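You operate a simulated robot arm through the tools that you are given. There is no shell and no other tool.

You are at the controls of a simulated two-armed robot. One attempt, no reset.

## Task
Run the drip zone on the blue card for the time it gives.
Fine: one run, with the green zone valve open; shut it when the run has ended; five presses a button at most. Where these are worked on the way, their far stop is far enough and under half their travel is too little: green zone valve.

Only the result counts: the job must be done as asked and must still hold three seconds after the hand-in. Knocking over, shifting, dropping, spilling or breaking anything else fails it.

## Robot
Two 7-joint arms with three-finger grippers on one trunk that stands fixed in place. Base frame: the origin is at the foot of the trunk, x ahead of it, y to its left, z up. Readings come in mm, rad, newtons and seconds.
The left shoulder is at [30, 124, 1233], the right one opposite. With the tool pointing down near the work surface each hand reaches from about 100 to 740 mm from the base axis, measured 20 degrees to its own side. Payload 2.2 kg a hand.
The TCP of each hand is the grasp point between the finger pads, 28 mm short of the fingertips. In the tool frame z runs along the fingers and y along their closing line. The gripper opens to 102 mm. The gripper's body begins 71 mm behind the TCP.
Orientation is that of the tool frame in the base frame, as a unit quaternion [x, y, z, w]. With the fingers straight down and closing along the base's y, the tool's x points along the base's -x, its y along +y and its z along -z.

## Interface
- The arms move only by the tool play_rows. It takes "left_commands", "right_commands" or both (then of equal length, played together; a hand with none holds still); each is one flat list of numbers, 7 for each row, row after row: the opening, from 0 (shut) to 1 (fully open), then the shift along the base's x, y, z in units of 400 mm (1.0 is 400 mm), then the turn, a rotation vector about the base's x, y, z in units of 45 degrees (1.0 is 45 degrees). In form: [fingers, tx, ty, tz, ax, ay, az, fingers, tx, ty, tz, ax, ay, az, ...]. A call has 1 to 20 rows; each row is the pose to reach, as a shift and turn from the pose commanded when the call began. A call with a number of a shift or a turn outside -1 to 1 is refused whole. Each row takes 0.2 s and may step no farther than 50 mm and 0.15 rad from the row before; otherwise, or with a gripper value out of range, the whole call is refused. Where a pose cannot be reached the arm comes as near as it can. A force on the tool above 40 N (or 10 N above the force at the start of the call, whichever is more), or a blocked arm, ends the call early, and 0.2 s more pass. The fingers move at their own pace and stop on an object; they squeeze with about 27 N. The grip force told is the motor's: it shows also when the fingers shut on nothing. Time passes only in rows, and 0.2 s behind the last, so rows that repeat a pose let the fingers close. The reply holds the time, the measured pose of the TCP, the force on the tool along the base axes, the opening and the grip force, in the units named above and with some noise, with the torque about the TCP (base axes, N m) and any sound that the robot's microphone picked up.
- Cameras (640 x 400 px; columns grow to the right, rows downward): "scene" is now at [33.4, 56.9, 1958.8]; the picture's right is [0.67, -0.75, 0.00], its down [-0.49, -0.44, -0.75] and it looks along [0.56, 0.50, -0.66] (base axes); focal length 310 px, centre (320, 200). "left" rides on the left gripper at [72, 38, -86] in its tool frame; the picture's right is [-0.46, 0.89, 0.00], its down [-0.60, -0.32, -0.73] and it looks along [-0.65, -0.34, 0.68] (tool axes); focal length 256 px, centre (320, 200). "right" rides on the right gripper at [69, 44, -86] in its tool frame; the picture's right is [-0.53, 0.84, 0.00], its down [-0.58, -0.37, -0.73] and it looks along [-0.62, -0.39, 0.68] (tool axes); focal length 256 px, centre (320, 200).
- camera(camera): a new picture of that camera. No time passes.
- raise_lower(by): slides the trunk up (or, below 0, down) by that many mm; the arms and the scene camera ride with it, the base frame stays. It gives what a move gives, with no picture.
- head_to(pan, tilt): turns the head with the scene camera to pan (to the left, within 2.496 rad either way) and tilt (down, from -0.506 to 1.204), counted from straight ahead of the robot. It gives what a move gives.
- measure_at(camera, pixels): for up to 12 pixels [column, row] of the newest picture of that camera ("zoom" is the newest enlarged one), the place [x, y, z] in the base frame of the surface seen there, good to about 2 mm. No time passes.
- inspect(camera, box): a new picture of the part [left, top, right, bottom] of that camera's present view, enlarged. No time passes.
- hand_in(): hands the job in; it is judged then, once.

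Leave the grippers open and the arms clear of the work at the hand-in unless told otherwise.

The tools are called after "Emit:" as a command line: name --argument value ..., lists and objects as JSON in quotes. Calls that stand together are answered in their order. play_rows: Moves the arms, as the interface text tells. Its arguments: {"type":"object","properties":{"left_commands":{"type":"array","items":{"type":"number"}},"right_commands":{"type":"array","items":{"type":"number"}}},"required":[]} The other tools are called the same way: raise_lower (by) slides the trunk up or down; head_to (pan, tilt) turns the head that bears the scene camera; camera (camera) takes a picture; measure_at (camera, pixels) gives the place of the surface under pixels of a picture; inspect (camera, box) takes an enlarged picture of a part of a camera's view; hand_in () hands the job in.

At the start:

```text
time_s: 0.0
left_ee_pos: [404.5, 469.4, 1493.2]
left_tcp_rot: [0.001, 1.0, 0.001, 0.0]
left_contact_force: [-1.4, -0.3, 0.3]
left_moment: [0.01, 0.05, -0.01]
left_gripper_width: 102.2
left_finger_force: 0.1
right_ee_pos: [417.5, 16.5, 1569.3]
right_tcp_rot: [-0.001, 1.0, 0.0, 0.0]
right_contact_force: [-0.1, 0.2, -0.7]
right_moment: [0.03, -0.01, -0.02]
right_gripper_width: 102.1
right_finger_force: 0.1
trunk travel left (down, up): [-475.0, 65.0]
head pan, tilt: [0.728, 0.721]
```

scene: 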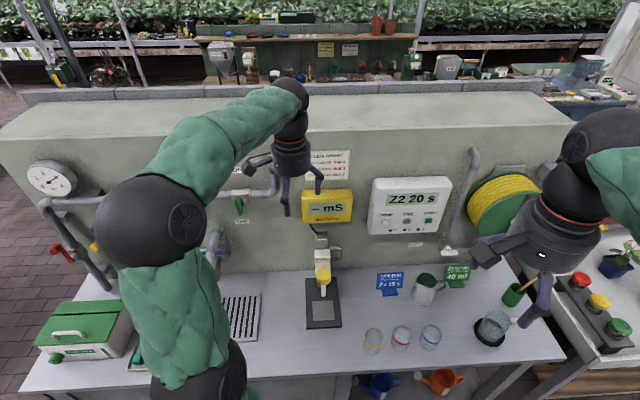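
right: 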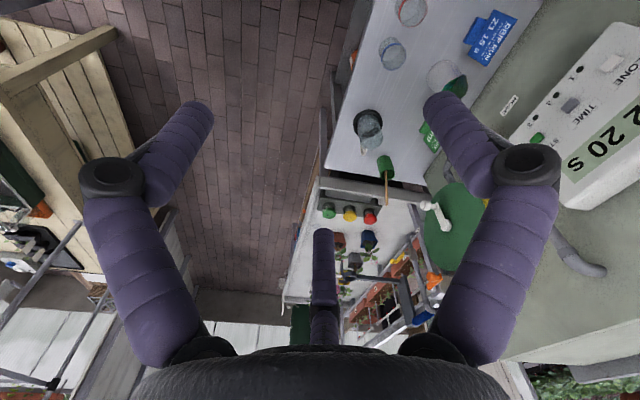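
left: 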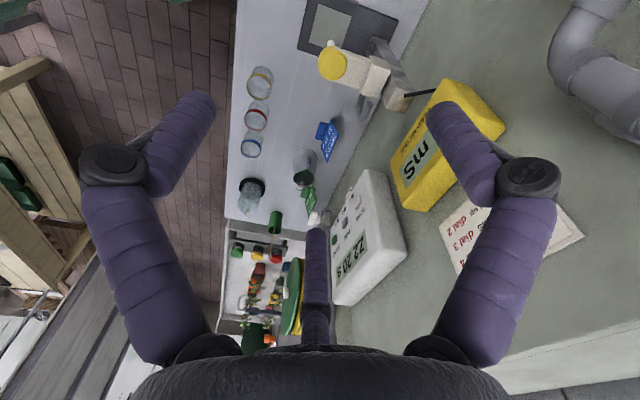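

I see a bench with a wall controller reading "Z2 20 S", a blue card, a green card, and a green valve on a pipe at about (240,195). I'll take closer looks at the card, the controller and the valve.

Emit:
inspect --camera "scene" --box '[350, 160, 480, 310]'

Emit:
inspect --camera "scene" --box '[180, 140, 300, 280]'

Emit:
inspect --camera "right" --box '[430, 0, 640, 220]'

```text
2.67 times, centred on (415, 235) of scene
```

zoom: 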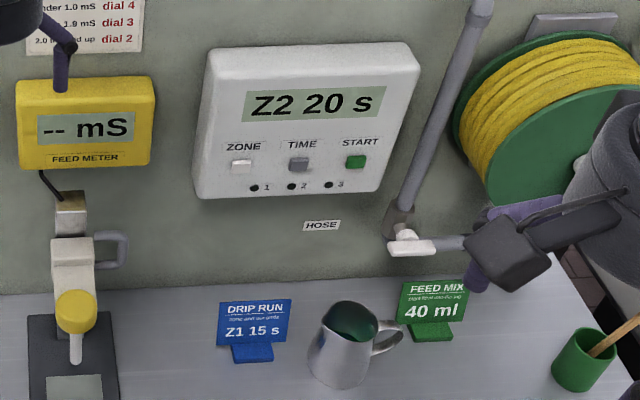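

```text
2.86 times, centred on (240, 210) of scene
```

zoom: 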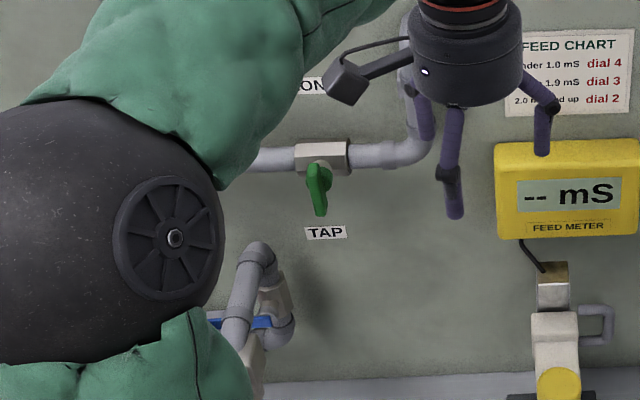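

```text
1.82 times, centred on (535, 110) of right
```

zoom: 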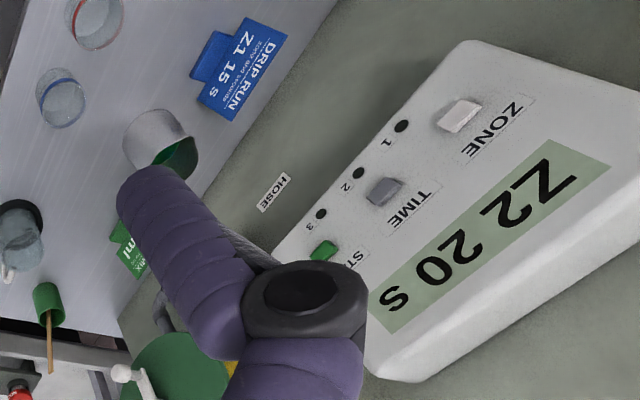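

The blue card reads "Z1 15 s", while the controller shows "Z2 20 s". Next I measure points on the controller, buttons, valve and wall to get the geometry.

Emit:
camera --camera "scene"

Emit:
measure_at --camera "scene" --pixels '[[385, 220], [407, 221], [429, 220], [400, 210], [376, 228], [440, 182], [360, 235], [240, 190], [241, 207], [250, 191], [410, 200], [230, 255]]'

Emit:
inspect --camera "scene" --box '[220, 170, 270, 230]'

Emit:
inspect --camera "scene" --box '[365, 170, 465, 240]'

```text
taken
```

scene: 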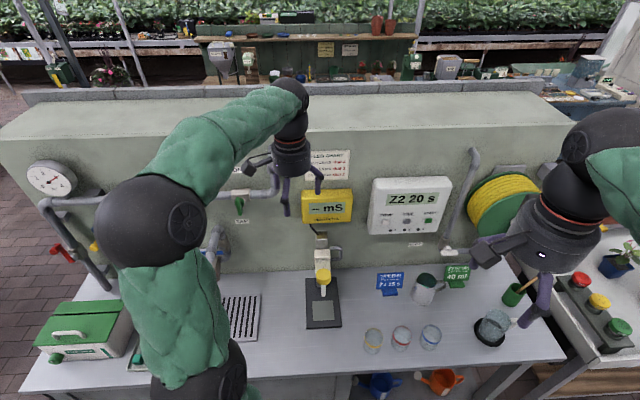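

```text
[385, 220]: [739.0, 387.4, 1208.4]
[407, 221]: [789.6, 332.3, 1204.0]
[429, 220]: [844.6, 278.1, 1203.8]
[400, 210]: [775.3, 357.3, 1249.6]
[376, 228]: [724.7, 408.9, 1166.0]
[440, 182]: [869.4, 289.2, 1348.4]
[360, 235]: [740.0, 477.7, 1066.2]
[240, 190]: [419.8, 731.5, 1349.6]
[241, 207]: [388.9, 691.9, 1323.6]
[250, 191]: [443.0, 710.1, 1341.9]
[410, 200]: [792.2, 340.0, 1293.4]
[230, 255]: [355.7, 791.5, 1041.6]
```

```text
6.67 times, centred on (245, 200) of scene
```

zoom: 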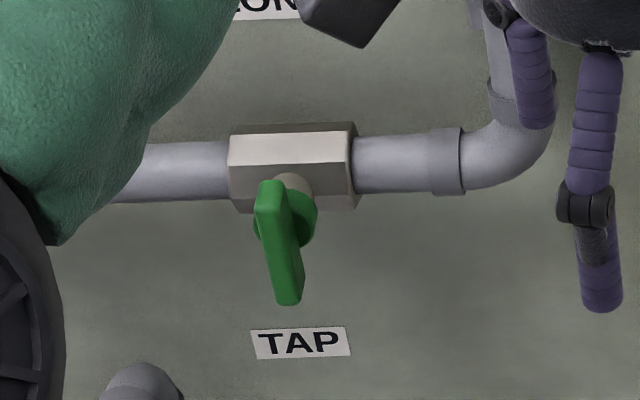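

```text
5.71 times, centred on (415, 205) of scene
```

zoom: 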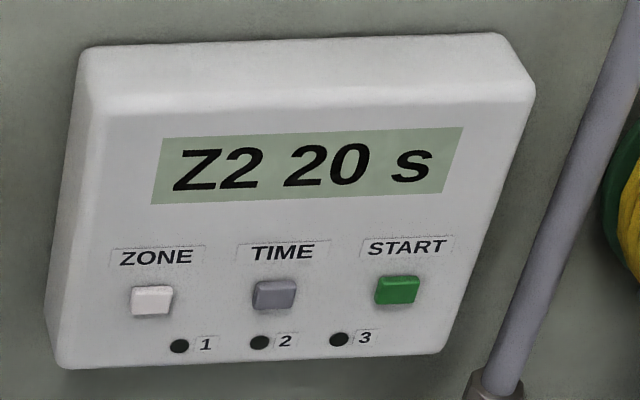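

The controller face is vertical and parallel to the wall, with its normal about 44° from x. The valve lever hangs down and sticks out from the wall. I'll enlarge it again and measure its parts.

Emit:
inspect --camera "scene" --box '[220, 170, 270, 230]'

Emit:
measure_at --camera "zoom" --pixels '[[270, 190], [280, 240], [288, 295], [300, 295], [262, 225], [300, 200], [295, 180], [240, 150], [340, 150], [400, 165], [180, 170], [400, 300]]'

```text
6.67 times, centred on (245, 200) of scene
```

zoom: 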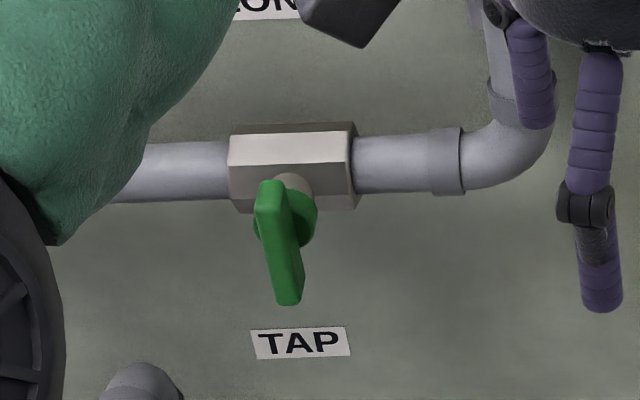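

```text
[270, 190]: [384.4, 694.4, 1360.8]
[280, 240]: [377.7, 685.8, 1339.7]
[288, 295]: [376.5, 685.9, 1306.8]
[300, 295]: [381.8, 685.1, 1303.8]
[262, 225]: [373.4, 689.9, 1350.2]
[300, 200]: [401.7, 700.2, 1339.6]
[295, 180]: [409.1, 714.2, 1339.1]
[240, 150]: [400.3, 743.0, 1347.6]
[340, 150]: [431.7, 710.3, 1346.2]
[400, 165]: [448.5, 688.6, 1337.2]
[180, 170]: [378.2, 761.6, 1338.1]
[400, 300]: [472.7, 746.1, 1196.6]
```

The wall normal is close to (0.707, 0.707, 0). The lever hangs straight down on the hub axis at about z 1338, and its front face is at about (377, 686). First I turn the left hand 45° in yaw so its closing line runs along the wall.

Emit:
play_rows --left_commands '[1, 0, 0, 0, 0, 0, 0.167, 1, -0.02, 0, 0, 0, 0, 0.333, 1, -0.04, 0, 0, 0, 0, 0.5, 1, -0.06, 0, 0, 0, 0, 0.667, 1, -0.08, 0, 0, 0, 0, 0.833, 1, -0.1, 0, 0, 0, 0, 1.0]'

```text
time_s: 1.4
left_ee_pos: [363.8, 467.8, 1493.2]
left_tcp_rot: [-0.384, 0.923, 0.0, 0.0]
left_contact_force: [-0.8, 0.5, -1.1]
left_moment: [0.0, -0.01, -0.02]
left_gripper_width: 102.0
left_finger_force: 0.0
right_ee_pos: [417.2, 17.5, 1569.8]
right_tcp_rot: [-0.001, 1.0, 0.0, 0.001]
right_contact_force: [0.0, -0.8, 0.2]
right_moment: [0.05, 0.0, 0.01]
right_gripper_width: 102.0
right_finger_force: 0.0
trunk travel left (down, up): [-475.0, 65.0]
head pan, tilt: [0.728, 0.721]
```

The yaw worked. Now I pitch the fingers up 45° about the wall-parallel axis while lowering and shifting toward the valve.

Emit:
play_rows --left_commands '[1, -0.0267, 0.0217, -0.0388, 0.118, -0.118, 0, 1, -0.0533, 0.0433, -0.0775, 0.236, -0.236, 0, 1, -0.08, 0.065, -0.116, 0.354, -0.354, 0, 1, -0.107, 0.0867, -0.155, 0.471, -0.471, 0, 1, -0.133, 0.108, -0.194, 0.589, -0.589, 0, 1, -0.16, 0.13, -0.2325, 0.707, -0.707, 0]'

Emit:
camera --camera "scene"

Emit:
camera --camera "left"

```text
time_s: 2.8
left_ee_pos: [300.0, 518.8, 1399.9]
left_tcp_rot: [-0.354, 0.853, 0.146, 0.354]
left_contact_force: [-0.5, 0.2, -0.5]
left_moment: [0.03, 0.03, 0.0]
left_gripper_width: 101.9
left_finger_force: 0.1
right_ee_pos: [417.1, 16.4, 1569.5]
right_tcp_rot: [-0.001, 1.0, 0.001, 0.0]
right_contact_force: [-0.9, -0.8, 1.1]
right_moment: [0.04, -0.01, -0.01]
right_gripper_width: 102.1
right_finger_force: 0.1
trunk travel left (down, up): [-475.0, 65.0]
head pan, tilt: [0.728, 0.721]
```

```text
taken
```

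scene: 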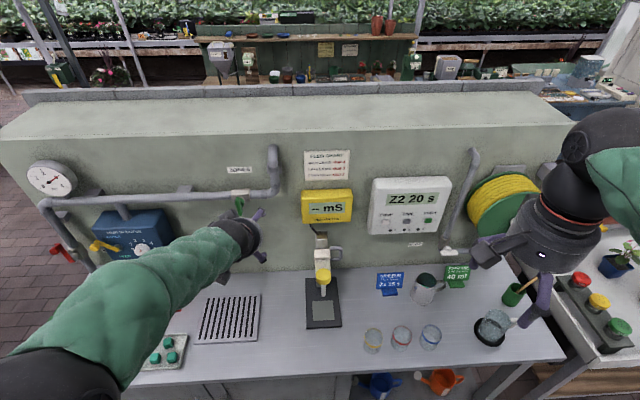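

```text
taken
```

left: 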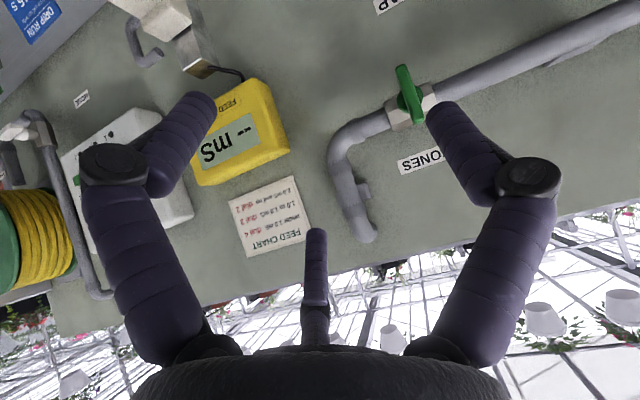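

The label above the valve reads "ZONES". A blue doser and red and yellow levers have come into view on the left. I'll look at them and at the valve closer.

Emit:
inspect --camera "scene" --box '[20, 150, 180, 280]'

Emit:
inspect --camera "left" --box '[360, 50, 460, 180]'

Emit:
inspect --camera "scene" --box '[290, 140, 370, 190]'

Emit:
inspect --camera "scene" --box '[370, 265, 410, 300]'

```text
3.08 times, centred on (100, 215) of scene
```

zoom: 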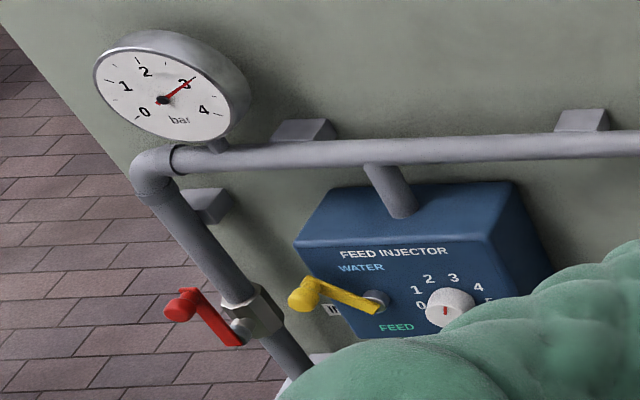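

```text
3.08 times, centred on (410, 115) of left
```

zoom: 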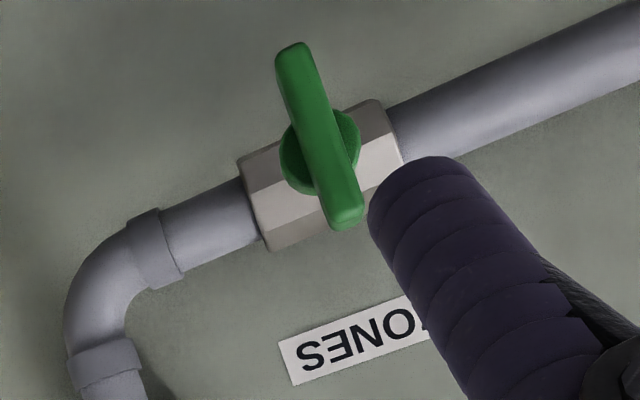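

```text
8.00 times, centred on (330, 165) of scene
```

zoom: 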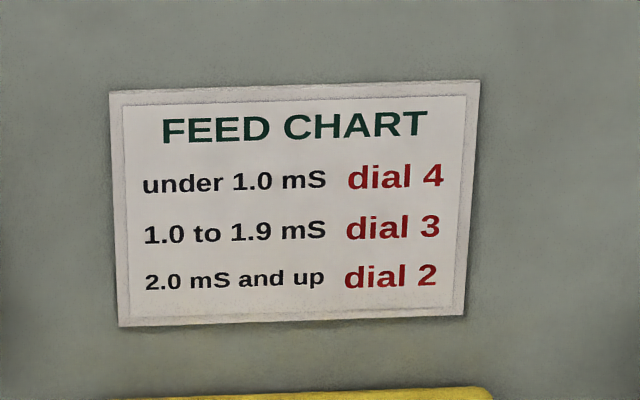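

```text
11.43 times, centred on (390, 282) of scene
```

zoom: 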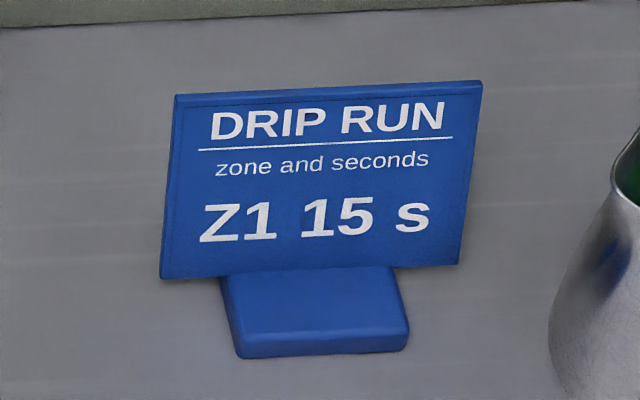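

The card is confirmed as Z1, 15 s, and the gauge shows 3 bar. The green lever is crosswise to its pipe, so it is shut. I'll measure the lever from the left hand camera.

Emit:
inspect --camera "left" --box '[360, 50, 460, 180]'

Emit:
measure_at --camera "zoom" --pixels '[[290, 50], [295, 70], [310, 120], [325, 150], [340, 200], [347, 220], [290, 165], [352, 135], [265, 165], [390, 120], [440, 120], [520, 330]]'

```text
3.08 times, centred on (410, 115) of left
```

zoom: 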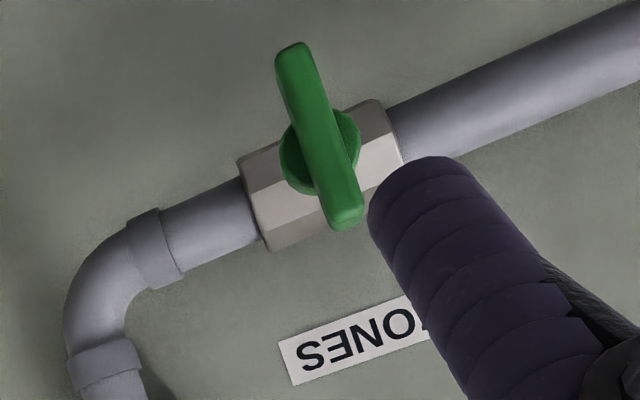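

```text
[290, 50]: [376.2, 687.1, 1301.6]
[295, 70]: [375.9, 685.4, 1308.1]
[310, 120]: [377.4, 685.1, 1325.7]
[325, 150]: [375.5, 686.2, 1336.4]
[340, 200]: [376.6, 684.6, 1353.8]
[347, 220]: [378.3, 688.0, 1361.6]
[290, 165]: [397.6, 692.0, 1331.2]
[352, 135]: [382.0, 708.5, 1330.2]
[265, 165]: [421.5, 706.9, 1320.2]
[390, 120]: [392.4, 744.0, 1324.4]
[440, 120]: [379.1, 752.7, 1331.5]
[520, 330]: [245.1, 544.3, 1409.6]
```

The lever is a bar about 62 mm long, centred at about z 1332, with its front face about 751 mm out along the normal. I pitch the left hand to horizontal and move it to a pre-grip pose 60 mm in front of the lever's lower half.

Emit:
play_rows --left_commands '[1, 0.014, 0.0515, -0.0358, 0.118, -0.118, 0, 1, 0.028, 0.103, -0.0717, 0.236, -0.236, 0, 1, 0.0419, 0.1545, -0.1075, 0.354, -0.354, 0, 1, 0.0559, 0.206, -0.1433, 0.471, -0.471, 0, 1, 0.0698, 0.2575, -0.1792, 0.589, -0.589, 0, 1, 0.0838, 0.309, -0.215, 0.707, -0.707, 0, 1, 0.0838, 0.309, -0.215, 0.707, -0.707, 0]'

Emit:
camera --camera "scene"

Emit:
camera --camera "left"

```text
time_s: 3.7
left_ee_pos: [378.3, 544.7, 1379.3]
left_tcp_rot: [-0.26, 0.757, 0.174, 0.574]
left_contact_force: [0.0, 0.9, -0.5]
left_moment: [-0.02, -0.01, 0.02]
left_gripper_width: 101.7
left_finger_force: 0.1
right_ee_pos: [418.8, 17.9, 1568.7]
right_tcp_rot: [0.0, 1.0, 0.0, 0.0]
right_contact_force: [0.6, 0.3, -0.3]
right_moment: [0.01, 0.03, 0.0]
right_gripper_width: 102.2
right_finger_force: 0.0
trunk travel left (down, up): [-475.0, 65.0]
head pan, tilt: [0.728, 0.721]
stopped in row 4 (left hand): the arm was blocked; the commanded pose is now the measured one
```

```text
taken
```

scene: 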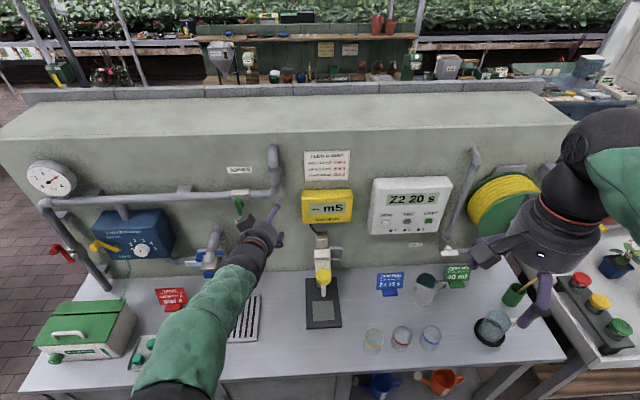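

```text
taken
```

left: 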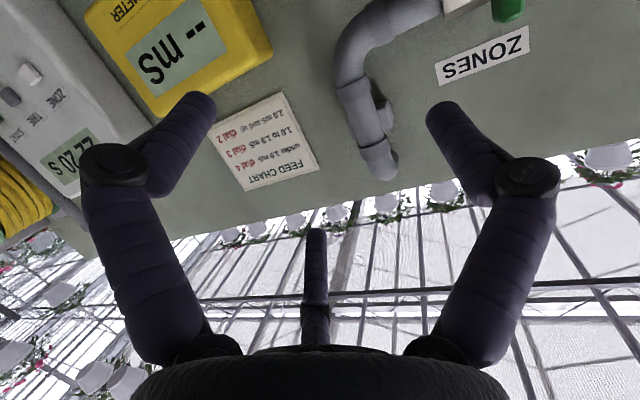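

The arm was blocked partway, at about (378, 545, 1379), and the elbow has swung low near the bottom of the picture. I'll check whether it is close to the bench by measuring the arm and the bench edge.

Emit:
measure_at --camera "scene" --pixels '[[160, 385], [200, 350], [230, 290], [250, 250], [100, 385], [260, 380], [300, 372], [250, 330], [175, 398], [145, 395], [225, 395], [290, 340]]'

Emit:
head_to --pan 0.9 --tilt 1.15

Emit:
camera --camera "scene"

```text
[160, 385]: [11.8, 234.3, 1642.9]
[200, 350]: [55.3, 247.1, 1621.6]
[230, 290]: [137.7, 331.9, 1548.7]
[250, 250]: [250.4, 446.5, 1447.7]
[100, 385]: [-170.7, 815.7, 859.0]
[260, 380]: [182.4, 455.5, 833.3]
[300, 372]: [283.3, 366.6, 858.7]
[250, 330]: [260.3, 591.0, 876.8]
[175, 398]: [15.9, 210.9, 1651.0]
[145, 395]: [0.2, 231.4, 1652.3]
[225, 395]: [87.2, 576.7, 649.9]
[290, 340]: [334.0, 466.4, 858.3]
```

```text
time_s: 4.6
left_ee_pos: [378.1, 543.9, 1379.8]
left_tcp_rot: [-0.259, 0.758, 0.174, 0.573]
left_contact_force: [0.0, -0.4, -0.5]
left_moment: [0.01, 0.03, 0.04]
left_gripper_width: 102.2
left_finger_force: 0.0
right_ee_pos: [417.4, 17.1, 1569.8]
right_tcp_rot: [-0.001, 1.0, 0.0, 0.0]
right_contact_force: [-0.7, -0.4, -0.3]
right_moment: [-0.04, 0.01, -0.02]
right_gripper_width: 101.8
right_finger_force: 0.1
trunk travel left (down, up): [-475.0, 65.0]
head pan, tilt: [0.901, 1.15]
```

```text
taken
```

scene: 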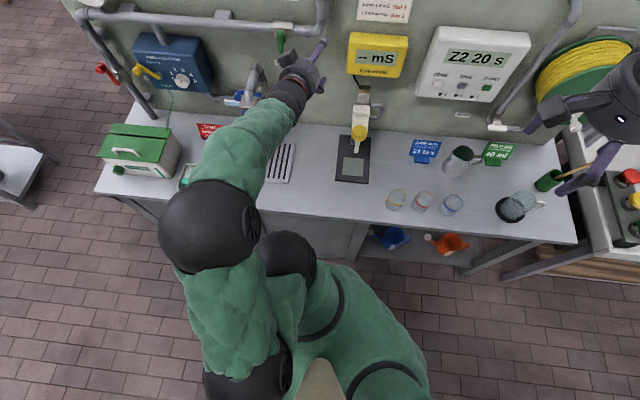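

The elbow is up at about z 1640, far from the bench. The block came from the wrist straightening out, so a tool pitched about 45° down suits this arm better. I go back to that pose with the fingers closed, to use them as a pushing peg.

Emit:
play_rows --left_commands '[0, -0.039, -0.0128, 0.0102, -0.0768, 0.102, 0.0352, 0, -0.078, -0.0256, 0.0204, -0.1536, 0.204, 0.0704, 0, -0.117, -0.0384, 0.0306, -0.2304, 0.306, 0.1056, 0, -0.156, -0.0512, 0.0408, -0.3072, 0.408, 0.1408, 0, -0.195, -0.064, 0.051, -0.384, 0.51, 0.176, 0, -0.195, -0.064, 0.051, -0.384, 0.51, 0.176]'

```text
time_s: 6.0
left_ee_pos: [297.6, 518.9, 1399.4]
left_tcp_rot: [-0.353, 0.854, 0.145, 0.354]
left_contact_force: [0.0, -0.2, 0.5]
left_moment: [-0.03, -0.01, 0.03]
left_gripper_width: 1.9
left_finger_force: 27.0
right_ee_pos: [417.3, 17.6, 1569.8]
right_tcp_rot: [0.0, 1.0, 0.0, 0.0]
right_contact_force: [-0.4, -1.0, -0.5]
right_moment: [0.02, 0.04, 0.01]
right_gripper_width: 101.9
right_finger_force: 0.0
trunk travel left (down, up): [-475.0, 65.0]
head pan, tilt: [0.901, 1.15]
```

The left hand is back at pitch 45° with the fingers shut. Now I move it in front of the valve, just right of the lever's top half and still about 38 mm short of it, and check with the cameras.

Emit:
play_rows --left_commands '[0, 0.0306, 0.0698, -0.016, 0, 0, 0, 0, 0.0613, 0.1395, -0.032, 0, 0, 0, 0, 0.0919, 0.2093, -0.048, 0, 0, 0, 0, 0.1225, 0.279, -0.064, 0, 0, 0, 0, 0.1225, 0.279, -0.064, 0, 0, 0]'

Emit:
head_to --pan 0.9 --tilt 0.75

Emit:
camera --camera "scene"

Emit:
camera --camera "left"

```text
time_s: 7.2
left_ee_pos: [347.0, 628.9, 1373.7]
left_tcp_rot: [-0.353, 0.853, 0.146, 0.354]
left_contact_force: [0.2, 0.3, -0.4]
left_moment: [0.01, -0.01, 0.0]
left_gripper_width: 2.0
left_finger_force: 27.2
right_ee_pos: [416.4, 15.2, 1569.5]
right_tcp_rot: [-0.001, 1.0, -0.001, 0.0]
right_contact_force: [0.4, -0.4, -0.7]
right_moment: [0.03, -0.05, -0.02]
right_gripper_width: 101.8
right_finger_force: 0.0
trunk travel left (down, up): [-475.0, 65.0]
head pan, tilt: [0.901, 1.15]
```

```text
time_s: 8.1
left_ee_pos: [346.7, 630.1, 1373.1]
left_tcp_rot: [-0.353, 0.854, 0.145, 0.353]
left_contact_force: [-0.8, -0.1, -0.8]
left_moment: [0.02, 0.01, 0.01]
left_gripper_width: 2.1
left_finger_force: 27.4
right_ee_pos: [417.3, 17.0, 1568.9]
right_tcp_rot: [0.0, 1.0, 0.0, -0.001]
right_contact_force: [-0.3, 0.5, -0.2]
right_moment: [-0.04, 0.0, 0.03]
right_gripper_width: 102.2
right_finger_force: 0.0
trunk travel left (down, up): [-475.0, 65.0]
head pan, tilt: [0.901, 0.75]
```

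```text
taken
```

scene: 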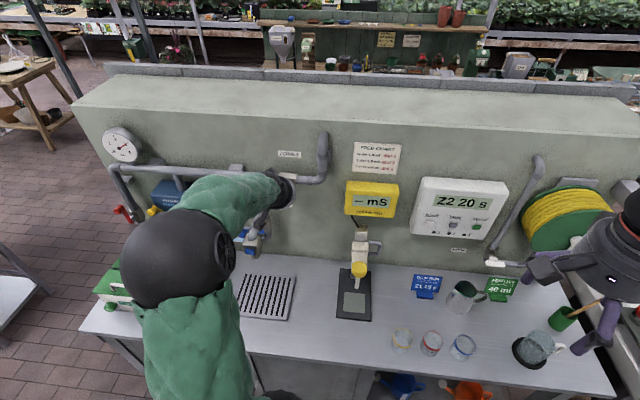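

```text
taken
```

left: 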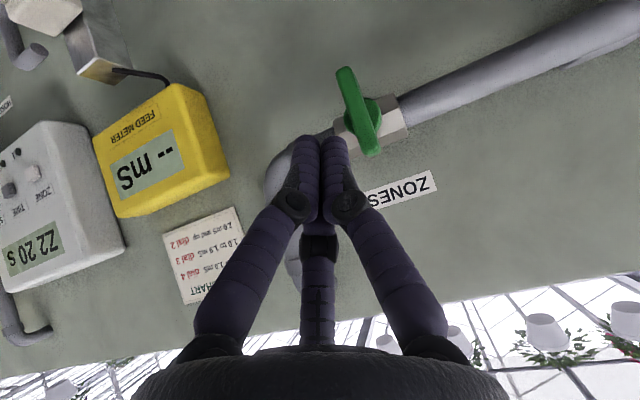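

The peg is at picture (320,140), on the world-right side of the lever's top end at (370,150), as planned. I'll check fingertip and lever positions with the hand camera.

Emit:
inspect --camera "left" --box '[280, 50, 440, 200]'

Emit:
measure_at --camera "zoom" --pixels '[[105, 375], [230, 375], [160, 360], [190, 350], [255, 80], [280, 150], [300, 240], [350, 400], [370, 230], [400, 290], [230, 90], [345, 250]]'

```text
2.67 times, centred on (360, 125) of left
```

zoom: 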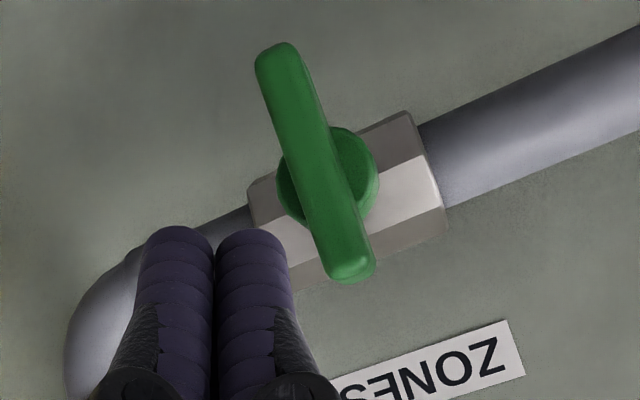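

```text
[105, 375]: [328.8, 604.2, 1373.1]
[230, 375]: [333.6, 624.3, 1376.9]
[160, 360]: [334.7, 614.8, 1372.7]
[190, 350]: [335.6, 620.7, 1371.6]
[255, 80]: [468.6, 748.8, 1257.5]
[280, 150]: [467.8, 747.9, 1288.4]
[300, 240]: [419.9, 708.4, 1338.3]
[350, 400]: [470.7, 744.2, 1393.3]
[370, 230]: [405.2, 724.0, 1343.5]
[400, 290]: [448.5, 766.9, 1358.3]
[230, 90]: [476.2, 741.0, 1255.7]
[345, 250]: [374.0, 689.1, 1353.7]
```

I'll refine with points on the fingertips and along the lever itself.

Emit:
measure_at --camera "zoom" --pixels '[[182, 234], [250, 236], [215, 260], [275, 55], [290, 100], [310, 160], [330, 210], [345, 265], [300, 110], [283, 110], [290, 200], [365, 180]]'

```text
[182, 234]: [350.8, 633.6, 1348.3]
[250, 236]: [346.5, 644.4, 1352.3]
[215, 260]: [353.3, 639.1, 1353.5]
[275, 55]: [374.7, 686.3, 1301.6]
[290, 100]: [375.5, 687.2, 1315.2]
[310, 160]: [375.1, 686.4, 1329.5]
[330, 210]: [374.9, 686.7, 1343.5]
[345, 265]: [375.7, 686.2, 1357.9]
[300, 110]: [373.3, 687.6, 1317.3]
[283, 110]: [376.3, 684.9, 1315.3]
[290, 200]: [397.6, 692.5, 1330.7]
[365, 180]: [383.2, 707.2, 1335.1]
```

The peg clears the lever's right edge by about 3 mm. I shift it 4 mm further right and advance about 50 mm along the wall normal so it sits beside the lever's top half.

Emit:
play_rows --left_commands '[0, 0.01, -0.01, 0, 0, 0, 0, 0, 0.03, 0.0117, 0, 0, 0, 0, 0, 0.0525, 0.035, 0, 0, 0, 0, 0, 0.075, 0.06, 0, 0, 0, 0, 0, 0.0973, 0.0833, 0, 0, 0, 0, 0, 0.0973, 0.0833, 0, 0, 0, 0]'

Emit:
camera --camera "left"

Emit:
inspect --camera "left" --box '[260, 50, 420, 200]'

```text
time_s: 9.5
left_ee_pos: [387.1, 663.0, 1375.6]
left_tcp_rot: [-0.353, 0.854, 0.145, 0.354]
left_contact_force: [0.1, -0.5, 0.3]
left_moment: [-0.04, -0.02, -0.01]
left_gripper_width: 1.9
left_finger_force: 26.3
right_ee_pos: [417.0, 17.2, 1569.0]
right_tcp_rot: [-0.001, 1.0, 0.0, 0.0]
right_contact_force: [-0.2, 0.4, -0.3]
right_moment: [0.04, 0.0, 0.01]
right_gripper_width: 102.0
right_finger_force: 0.0
trunk travel left (down, up): [-475.0, 65.0]
head pan, tilt: [0.901, 0.75]
```

```text
taken
```

left: 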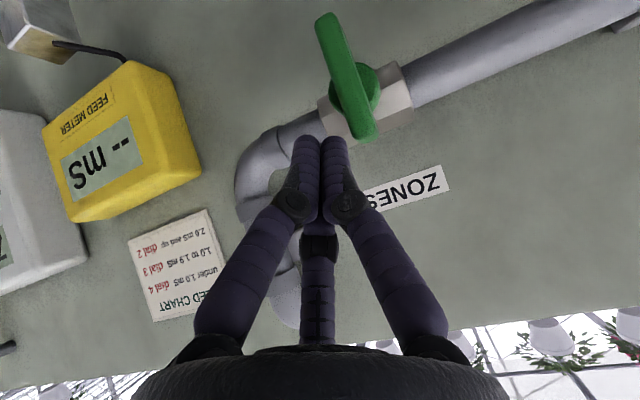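

```text
2.67 times, centred on (340, 125) of left
```

zoom: 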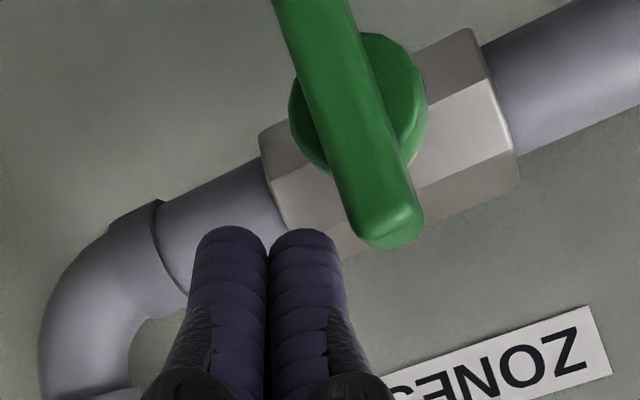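

The peg tip at zoom (305,235) is beside the lever's top end. I lower it 6 mm and push slowly left about 14 mm, watching the force to learn which way the lever turns.

Emit:
play_rows --left_commands '[0, 0, 0, -0.015, 0, 0, 0, 0, -0.007, 0.007, -0.015, 0, 0, 0, 0, -0.014, 0.014, -0.015, 0, 0, 0, 0, -0.02, 0.02, -0.015, 0, 0, 0, 0, -0.025, 0.025, -0.015, 0, 0, 0]'

Emit:
inspect --camera "left" --box '[260, 0, 420, 200]'

```text
time_s: 10.7
left_ee_pos: [378.7, 673.5, 1368.3]
left_tcp_rot: [-0.353, 0.854, 0.145, 0.353]
left_contact_force: [0.4, -0.4, 0.7]
left_moment: [-0.02, 0.0, -0.01]
left_gripper_width: 1.8
left_finger_force: 26.8
right_ee_pos: [418.5, 16.9, 1568.9]
right_tcp_rot: [-0.001, 1.0, 0.001, 0.001]
right_contact_force: [0.3, -1.4, 0.6]
right_moment: [-0.02, 0.01, 0.0]
right_gripper_width: 102.1
right_finger_force: 0.1
trunk travel left (down, up): [-475.0, 65.0]
head pan, tilt: [0.901, 0.75]
```

```text
2.00 times, centred on (340, 100) of left
```

zoom: 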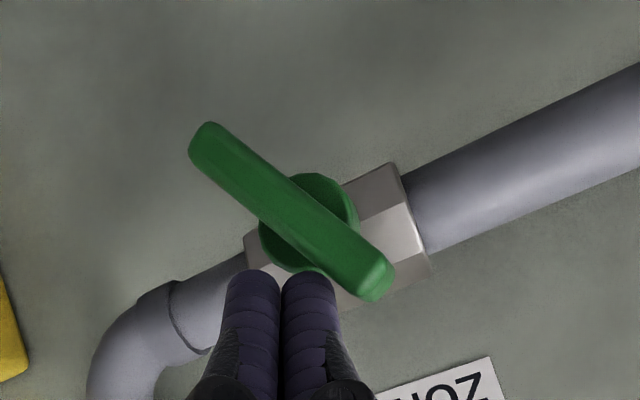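

The lever turned freely: its top moved left by roughly 40° with almost no force. I continue left over its left arm and then press down until it lies along the pipe.

Emit:
play_rows --left_commands '[0, -0.012, 0.012, 0, 0, 0, 0, 0, -0.024, 0.024, 0, 0, 0, 0, 0, -0.036, 0.036, 0, 0, 0, 0, 0, -0.048, 0.048, 0, 0, 0, 0, 0, -0.056, 0.056, 0, 0, 0, 0, 0, -0.056, 0.056, -0.008, 0, 0, 0, 0, -0.056, 0.056, -0.015, 0, 0, 0]'

Emit:
inspect --camera "left" --box '[220, 0, 420, 200]'

```text
time_s: 12.3
left_ee_pos: [353.6, 694.5, 1362.0]
left_tcp_rot: [-0.354, 0.853, 0.146, 0.354]
left_contact_force: [-4.6, -2.4, 5.6]
left_moment: [-0.09, 0.03, 0.02]
left_gripper_width: 1.9
left_finger_force: 26.9
right_ee_pos: [416.5, 16.7, 1569.7]
right_tcp_rot: [-0.001, 1.0, 0.0, 0.0]
right_contact_force: [1.6, 0.7, 0.0]
right_moment: [0.01, 0.01, -0.01]
right_gripper_width: 102.0
right_finger_force: 0.0
trunk travel left (down, up): [-475.0, 65.0]
head pan, tilt: [0.901, 0.75]
```

```text
2.00 times, centred on (320, 100) of left
```

zoom: 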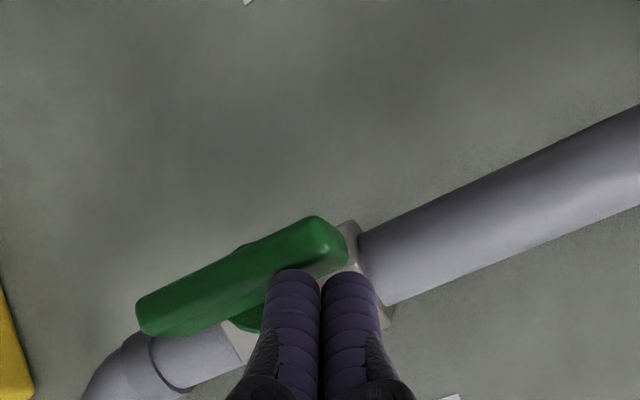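

The lever now lies nearly along the pipe, with about 6 N of reaction on the tool. I press a little further down to make sure it is at the stop.

Emit:
play_rows --left_commands '[0, 0, 0, -0.005, 0, 0, 0, 0, 0, 0, -0.01, 0, 0, 0, 0, 0, 0, -0.0125, 0, 0, 0]'

Emit:
inspect --camera "left" --box '[220, 0, 420, 200]'

```text
time_s: 13.1
left_ee_pos: [352.6, 693.5, 1361.9]
left_tcp_rot: [-0.353, 0.852, 0.147, 0.356]
left_contact_force: [-5.2, -7.0, 18.2]
left_moment: [-0.19, -0.17, -0.08]
left_gripper_width: 2.1
left_finger_force: 27.7
right_ee_pos: [415.4, 13.9, 1570.0]
right_tcp_rot: [-0.001, 1.0, 0.001, 0.0]
right_contact_force: [0.0, -0.3, 0.1]
right_moment: [0.02, 0.0, -0.02]
right_gripper_width: 101.9
right_finger_force: 0.2
trunk travel left (down, up): [-475.0, 65.0]
head pan, tilt: [0.901, 0.75]
```

```text
2.00 times, centred on (320, 100) of left
```

zoom: 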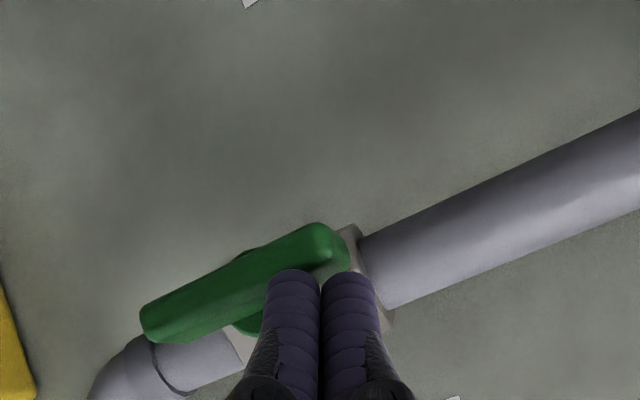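

The force rose to 18 N with no further motion, so the valve is fully open at its stop. I lift off and back straight away from the valve.

Emit:
play_rows --left_commands '[0, 0, 0, 0.02, 0, 0, 0, 0, 0, 0, 0.04, 0, 0, 0, 0, -0.03, -0.03, 0.04, 0, 0, 0, 0, -0.09, -0.09, 0.04, 0, 0, 0, 0, -0.15, -0.15, 0.04, 0, 0, 0, 0, -0.2, -0.2, 0.04, 0, 0, 0]'

Emit:
head_to --pan 0.6 --tilt 0.75

Emit:
camera --camera "left"

Emit:
camera --camera "scene"

```text
time_s: 14.5
left_ee_pos: [272.7, 615.6, 1372.6]
left_tcp_rot: [-0.353, 0.854, 0.146, 0.354]
left_contact_force: [-0.4, 0.9, -0.5]
left_moment: [0.01, 0.0, 0.0]
left_gripper_width: 2.1
left_finger_force: 27.1
right_ee_pos: [417.4, 16.5, 1570.7]
right_tcp_rot: [-0.001, 1.0, 0.0, 0.0]
right_contact_force: [0.2, 0.3, -0.5]
right_moment: [0.03, -0.02, -0.03]
right_gripper_width: 102.0
right_finger_force: 0.1
trunk travel left (down, up): [-475.0, 65.0]
head pan, tilt: [0.901, 0.75]
```

```text
time_s: 15.3
left_ee_pos: [274.3, 616.7, 1372.9]
left_tcp_rot: [-0.353, 0.854, 0.146, 0.353]
left_contact_force: [-0.9, 0.7, -0.3]
left_moment: [0.01, -0.04, -0.04]
left_gripper_width: 1.8
left_finger_force: 27.1
right_ee_pos: [417.6, 18.0, 1568.7]
right_tcp_rot: [-0.001, 1.0, 0.0, 0.0]
right_contact_force: [0.7, 0.7, 0.2]
right_moment: [0.0, 0.0, -0.03]
right_gripper_width: 102.1
right_finger_force: 0.1
trunk travel left (down, up): [-475.0, 65.0]
head pan, tilt: [0.6, 0.75]
```

```text
taken
```

left: 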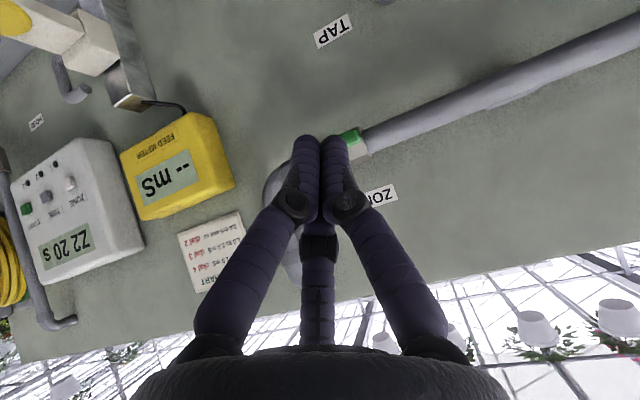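

```text
taken
```

scene: 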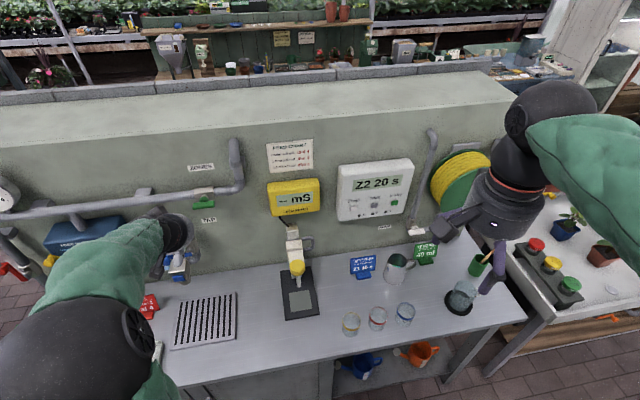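

The valve now lies along the pipe, at scene (203,190). The right hand hangs where the left arm will reach over, so I'll move it 240 mm to its own side first. I also zoom on the controller for accurate button positions.

Emit:
play_rows --right_commands '[1, 0, -0.1, 0, 0, 0, 0, 1, 0, -0.2, 0, 0, 0, 0, 1, 0, -0.3, 0, 0, 0, 0, 1, 0, -0.4, 0, 0, 0, 0, 1, 0, -0.5, 0, 0, 0, 0, 1, 0, -0.6, 0, 0, 0, 0, 1, 0, -0.6, 0, 0, 0, 0]'

Emit:
inspect --camera "scene" --box '[325, 150, 425, 230]'

Emit:
measure_at --camera "zoom" --pixels '[[160, 340], [320, 340], [450, 320], [200, 380]]'

```text
time_s: 16.9
left_ee_pos: [274.3, 619.4, 1372.6]
left_tcp_rot: [-0.354, 0.854, 0.145, 0.353]
left_contact_force: [1.3, 0.6, -0.7]
left_moment: [-0.02, -0.02, 0.02]
left_gripper_width: 2.0
left_finger_force: 26.9
right_ee_pos: [417.5, -221.2, 1570.4]
right_tcp_rot: [-0.001, 1.0, 0.0, 0.0]
right_contact_force: [0.5, 0.4, -0.3]
right_moment: [-0.06, 0.02, -0.03]
right_gripper_width: 101.9
right_finger_force: 0.0
trunk travel left (down, up): [-475.0, 65.0]
head pan, tilt: [0.6, 0.75]
```

```text
5.00 times, centred on (375, 190) of scene
```

zoom: 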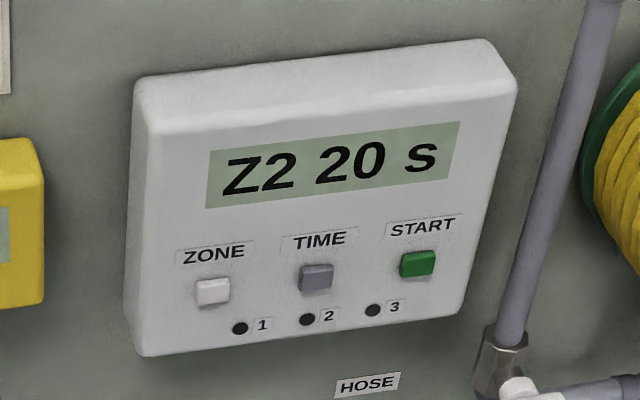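

```text
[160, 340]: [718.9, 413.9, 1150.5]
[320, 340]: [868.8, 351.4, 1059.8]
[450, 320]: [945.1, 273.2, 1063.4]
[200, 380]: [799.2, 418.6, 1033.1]
```

Now I measure the three buttons and the face around them in this zoom.

Emit:
measure_at --camera "zoom" --pixels '[[212, 292], [316, 278], [418, 265], [200, 282], [226, 302], [302, 268], [330, 288], [404, 255], [432, 273], [265, 290], [365, 280], [335, 170]]'

Emit:
measure_at --camera "scene" --pixels '[[293, 200], [297, 265], [295, 235], [308, 243], [240, 150], [290, 155], [320, 190], [270, 185]]'

```text
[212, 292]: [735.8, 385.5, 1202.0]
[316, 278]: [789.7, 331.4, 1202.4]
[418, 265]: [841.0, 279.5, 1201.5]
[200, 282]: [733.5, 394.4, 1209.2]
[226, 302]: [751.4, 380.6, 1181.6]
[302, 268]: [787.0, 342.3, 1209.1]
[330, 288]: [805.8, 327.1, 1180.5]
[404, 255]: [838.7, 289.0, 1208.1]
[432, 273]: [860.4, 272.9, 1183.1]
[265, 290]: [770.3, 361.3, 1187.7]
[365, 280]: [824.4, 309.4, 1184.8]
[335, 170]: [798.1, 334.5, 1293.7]
```

```text
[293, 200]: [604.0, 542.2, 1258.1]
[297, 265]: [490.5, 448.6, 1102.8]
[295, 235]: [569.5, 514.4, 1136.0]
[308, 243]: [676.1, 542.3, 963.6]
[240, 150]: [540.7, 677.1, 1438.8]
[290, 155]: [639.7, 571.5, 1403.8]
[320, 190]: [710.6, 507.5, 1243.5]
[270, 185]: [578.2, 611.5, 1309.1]
```

Buttons measured at z of about 1202: ZONE (736,386), TIME (790,331), START (841,280). The probe stand sticks out only below z 1140. I travel along the wall at about z 1330 toward the controller in two stages, starting with the first.

Emit:
play_rows --left_commands '[0, 0.08, -0.0594, -0.0154, 0, 0, 0, 0, 0.16, -0.1189, -0.0307, 0, 0, 0, 0, 0.24, -0.1783, -0.0461, 0, 0, 0, 0, 0.32, -0.2377, -0.0614, 0, 0, 0, 0, 0.4, -0.2971, -0.0768, 0, 0, 0, 0, 0.48, -0.3566, -0.0921, 0, 0, 0, 0, 0.5605, -0.416, -0.1075, 0, 0, 0, 0, 0.5605, -0.416, -0.1075, 0, 0, 0]'

Emit:
camera --camera "scene"

```text
time_s: 18.7
left_ee_pos: [499.1, 449.7, 1330.8]
left_tcp_rot: [-0.354, 0.853, 0.146, 0.354]
left_contact_force: [0.3, -0.4, 0.1]
left_moment: [-0.01, -0.02, 0.01]
left_gripper_width: 2.0
left_finger_force: 26.9
right_ee_pos: [417.5, -221.7, 1570.7]
right_tcp_rot: [-0.001, 1.0, 0.0, 0.0]
right_contact_force: [0.4, -0.1, 1.1]
right_moment: [-0.04, -0.02, -0.04]
right_gripper_width: 101.9
right_finger_force: 0.1
trunk travel left (down, up): [-475.0, 65.0]
head pan, tilt: [0.6, 0.75]
```

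```text
taken
```

scene: 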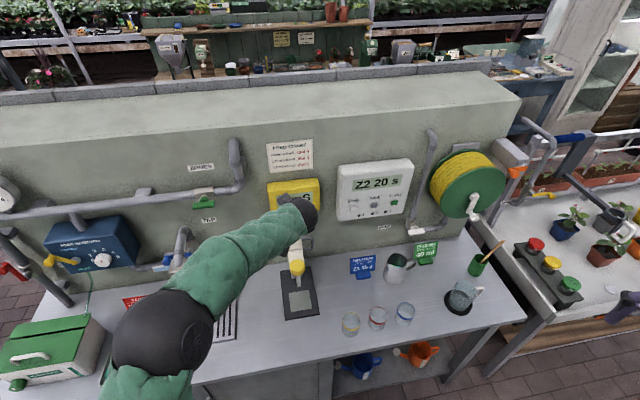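

The path is clear and the first stage was reached. Now the second stage: to about 45 mm in front of the ZONE button.

Emit:
play_rows --left_commands '[0, 0.0783, -0.0468, -0.0471, 0, 0, 0, 0, 0.1565, -0.0937, -0.0942, 0, 0, 0, 0, 0.2348, -0.1405, -0.1413, 0, 0, 0, 0, 0.313, -0.1873, -0.1883, 0, 0, 0, 0, 0.3913, -0.2342, -0.2354, 0, 0, 0, 0, 0.4695, -0.281, -0.2825, 0, 0, 0, 0, 0.4695, -0.281, -0.2825, 0, 0, 0]'

Emit:
camera --camera "scene"

Emit:
camera --camera "left"

```text
time_s: 20.3
left_ee_pos: [687.4, 337.0, 1219.2]
left_tcp_rot: [-0.353, 0.854, 0.145, 0.354]
left_contact_force: [-1.0, 0.0, 0.6]
left_moment: [-0.03, -0.01, -0.01]
left_gripper_width: 2.3
left_finger_force: 26.8
right_ee_pos: [416.7, -222.0, 1571.1]
right_tcp_rot: [-0.001, 1.0, 0.0, 0.0]
right_contact_force: [-0.9, -0.5, -0.4]
right_moment: [0.0, -0.05, 0.01]
right_gripper_width: 102.1
right_finger_force: 0.0
trunk travel left (down, up): [-475.0, 65.0]
head pan, tilt: [0.6, 0.75]
```

```text
taken
```

scene: 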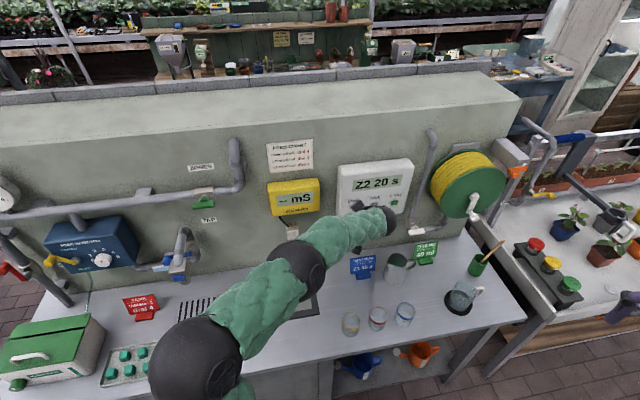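

```text
taken
```

left: 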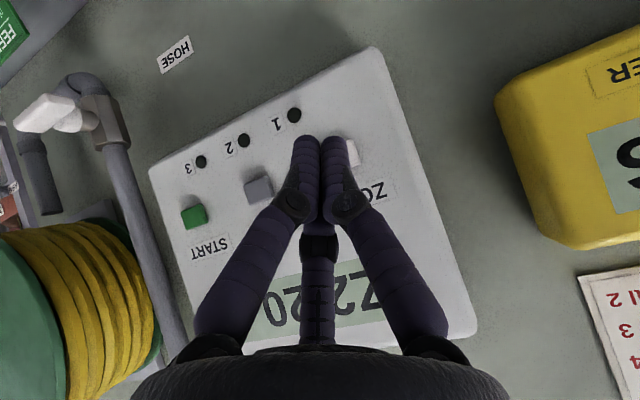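

The fingers line up with ZONE in the hand view and the display is still readable from the scene camera. I advance about 38 mm along the normal, to just short of the button.

Emit:
play_rows --left_commands '[0, 0.025, 0.025, 0, 0, 0, 0, 0, 0.05, 0.05, 0, 0, 0, 0, 0, 0.066, 0.066, 0, 0, 0, 0, 0, 0.066, 0.066, 0, 0, 0, 0]'

Emit:
inspect --camera "left" --box '[240, 60, 440, 200]'

Emit:
inspect --camera "scene" --box '[325, 150, 425, 230]'

```text
time_s: 21.3
left_ee_pos: [713.4, 363.1, 1217.2]
left_tcp_rot: [-0.353, 0.854, 0.145, 0.354]
left_contact_force: [0.6, -0.6, -0.4]
left_moment: [0.01, 0.01, -0.01]
left_gripper_width: 2.2
left_finger_force: 27.1
right_ee_pos: [417.8, -222.5, 1569.9]
right_tcp_rot: [-0.001, 1.0, 0.001, 0.0]
right_contact_force: [-0.3, -0.2, 0.6]
right_moment: [-0.02, -0.03, 0.02]
right_gripper_width: 102.1
right_finger_force: 0.0
trunk travel left (down, up): [-475.0, 65.0]
head pan, tilt: [0.6, 0.75]
```

```text
2.86 times, centred on (340, 130) of left
```

zoom: 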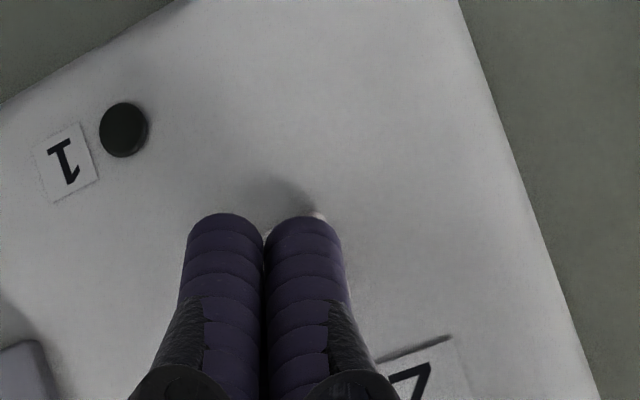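

```text
5.00 times, centred on (375, 190) of scene
```

zoom: 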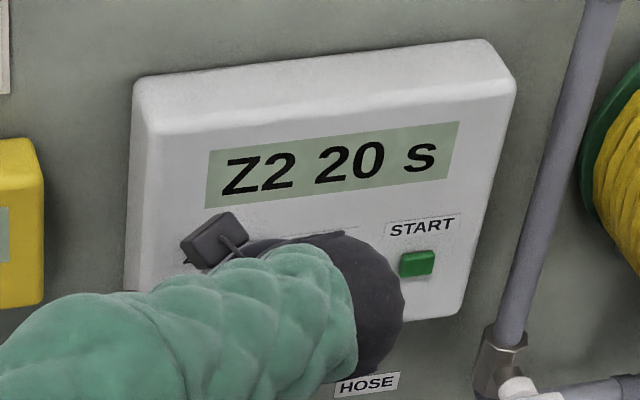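

The tip is about 6 mm short of the ZONE button. I creep forward 10 mm in small steps and check force and display.

Emit:
play_rows --left_commands '[0, 0.0071, 0.0071, 0, 0, 0, 0, 0, 0.0106, 0.0106, 0, 0, 0, 0, 0, 0.0141, 0.0141, 0, 0, 0, 0, 0, 0.0177, 0.0177, 0, 0, 0, 0]'

Emit:
inspect --camera "scene" --box '[325, 150, 425, 230]'

Emit:
inspect --camera "left" --box '[240, 60, 440, 200]'

```text
time_s: 22.3
left_ee_pos: [720.0, 370.0, 1217.1]
left_tcp_rot: [-0.353, 0.854, 0.145, 0.354]
left_contact_force: [-3.5, -3.3, 1.2]
left_moment: [-0.02, -0.01, 0.0]
left_gripper_width: 2.2
left_finger_force: 26.8
right_ee_pos: [416.7, -222.8, 1569.9]
right_tcp_rot: [0.0, 1.0, -0.001, 0.0]
right_contact_force: [-0.6, 0.8, 0.2]
right_moment: [-0.03, 0.02, -0.01]
right_gripper_width: 101.8
right_finger_force: 0.0
trunk travel left (down, up): [-475.0, 65.0]
head pan, tilt: [0.6, 0.75]
heard: click
```

```text
5.00 times, centred on (375, 190) of scene
```

zoom: 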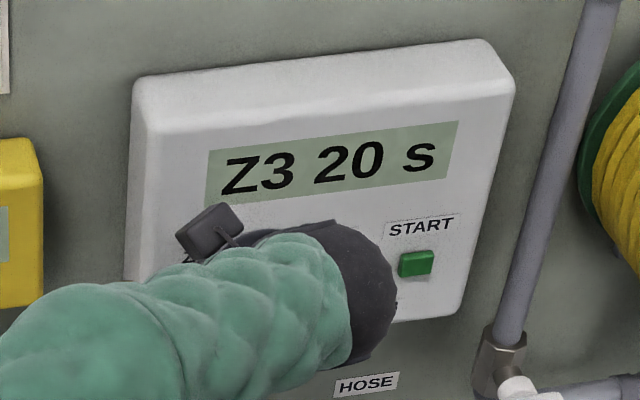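

```text
2.86 times, centred on (340, 130) of left
```

zoom: 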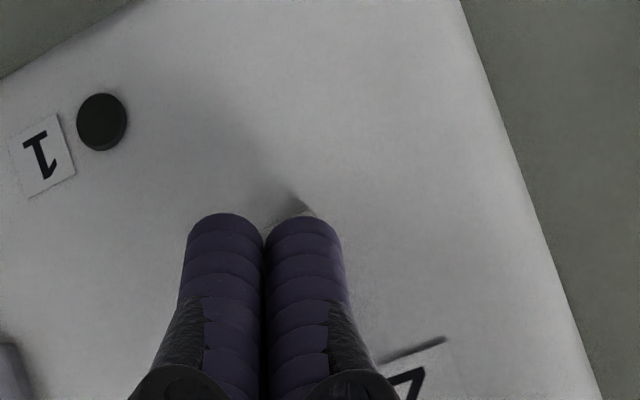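

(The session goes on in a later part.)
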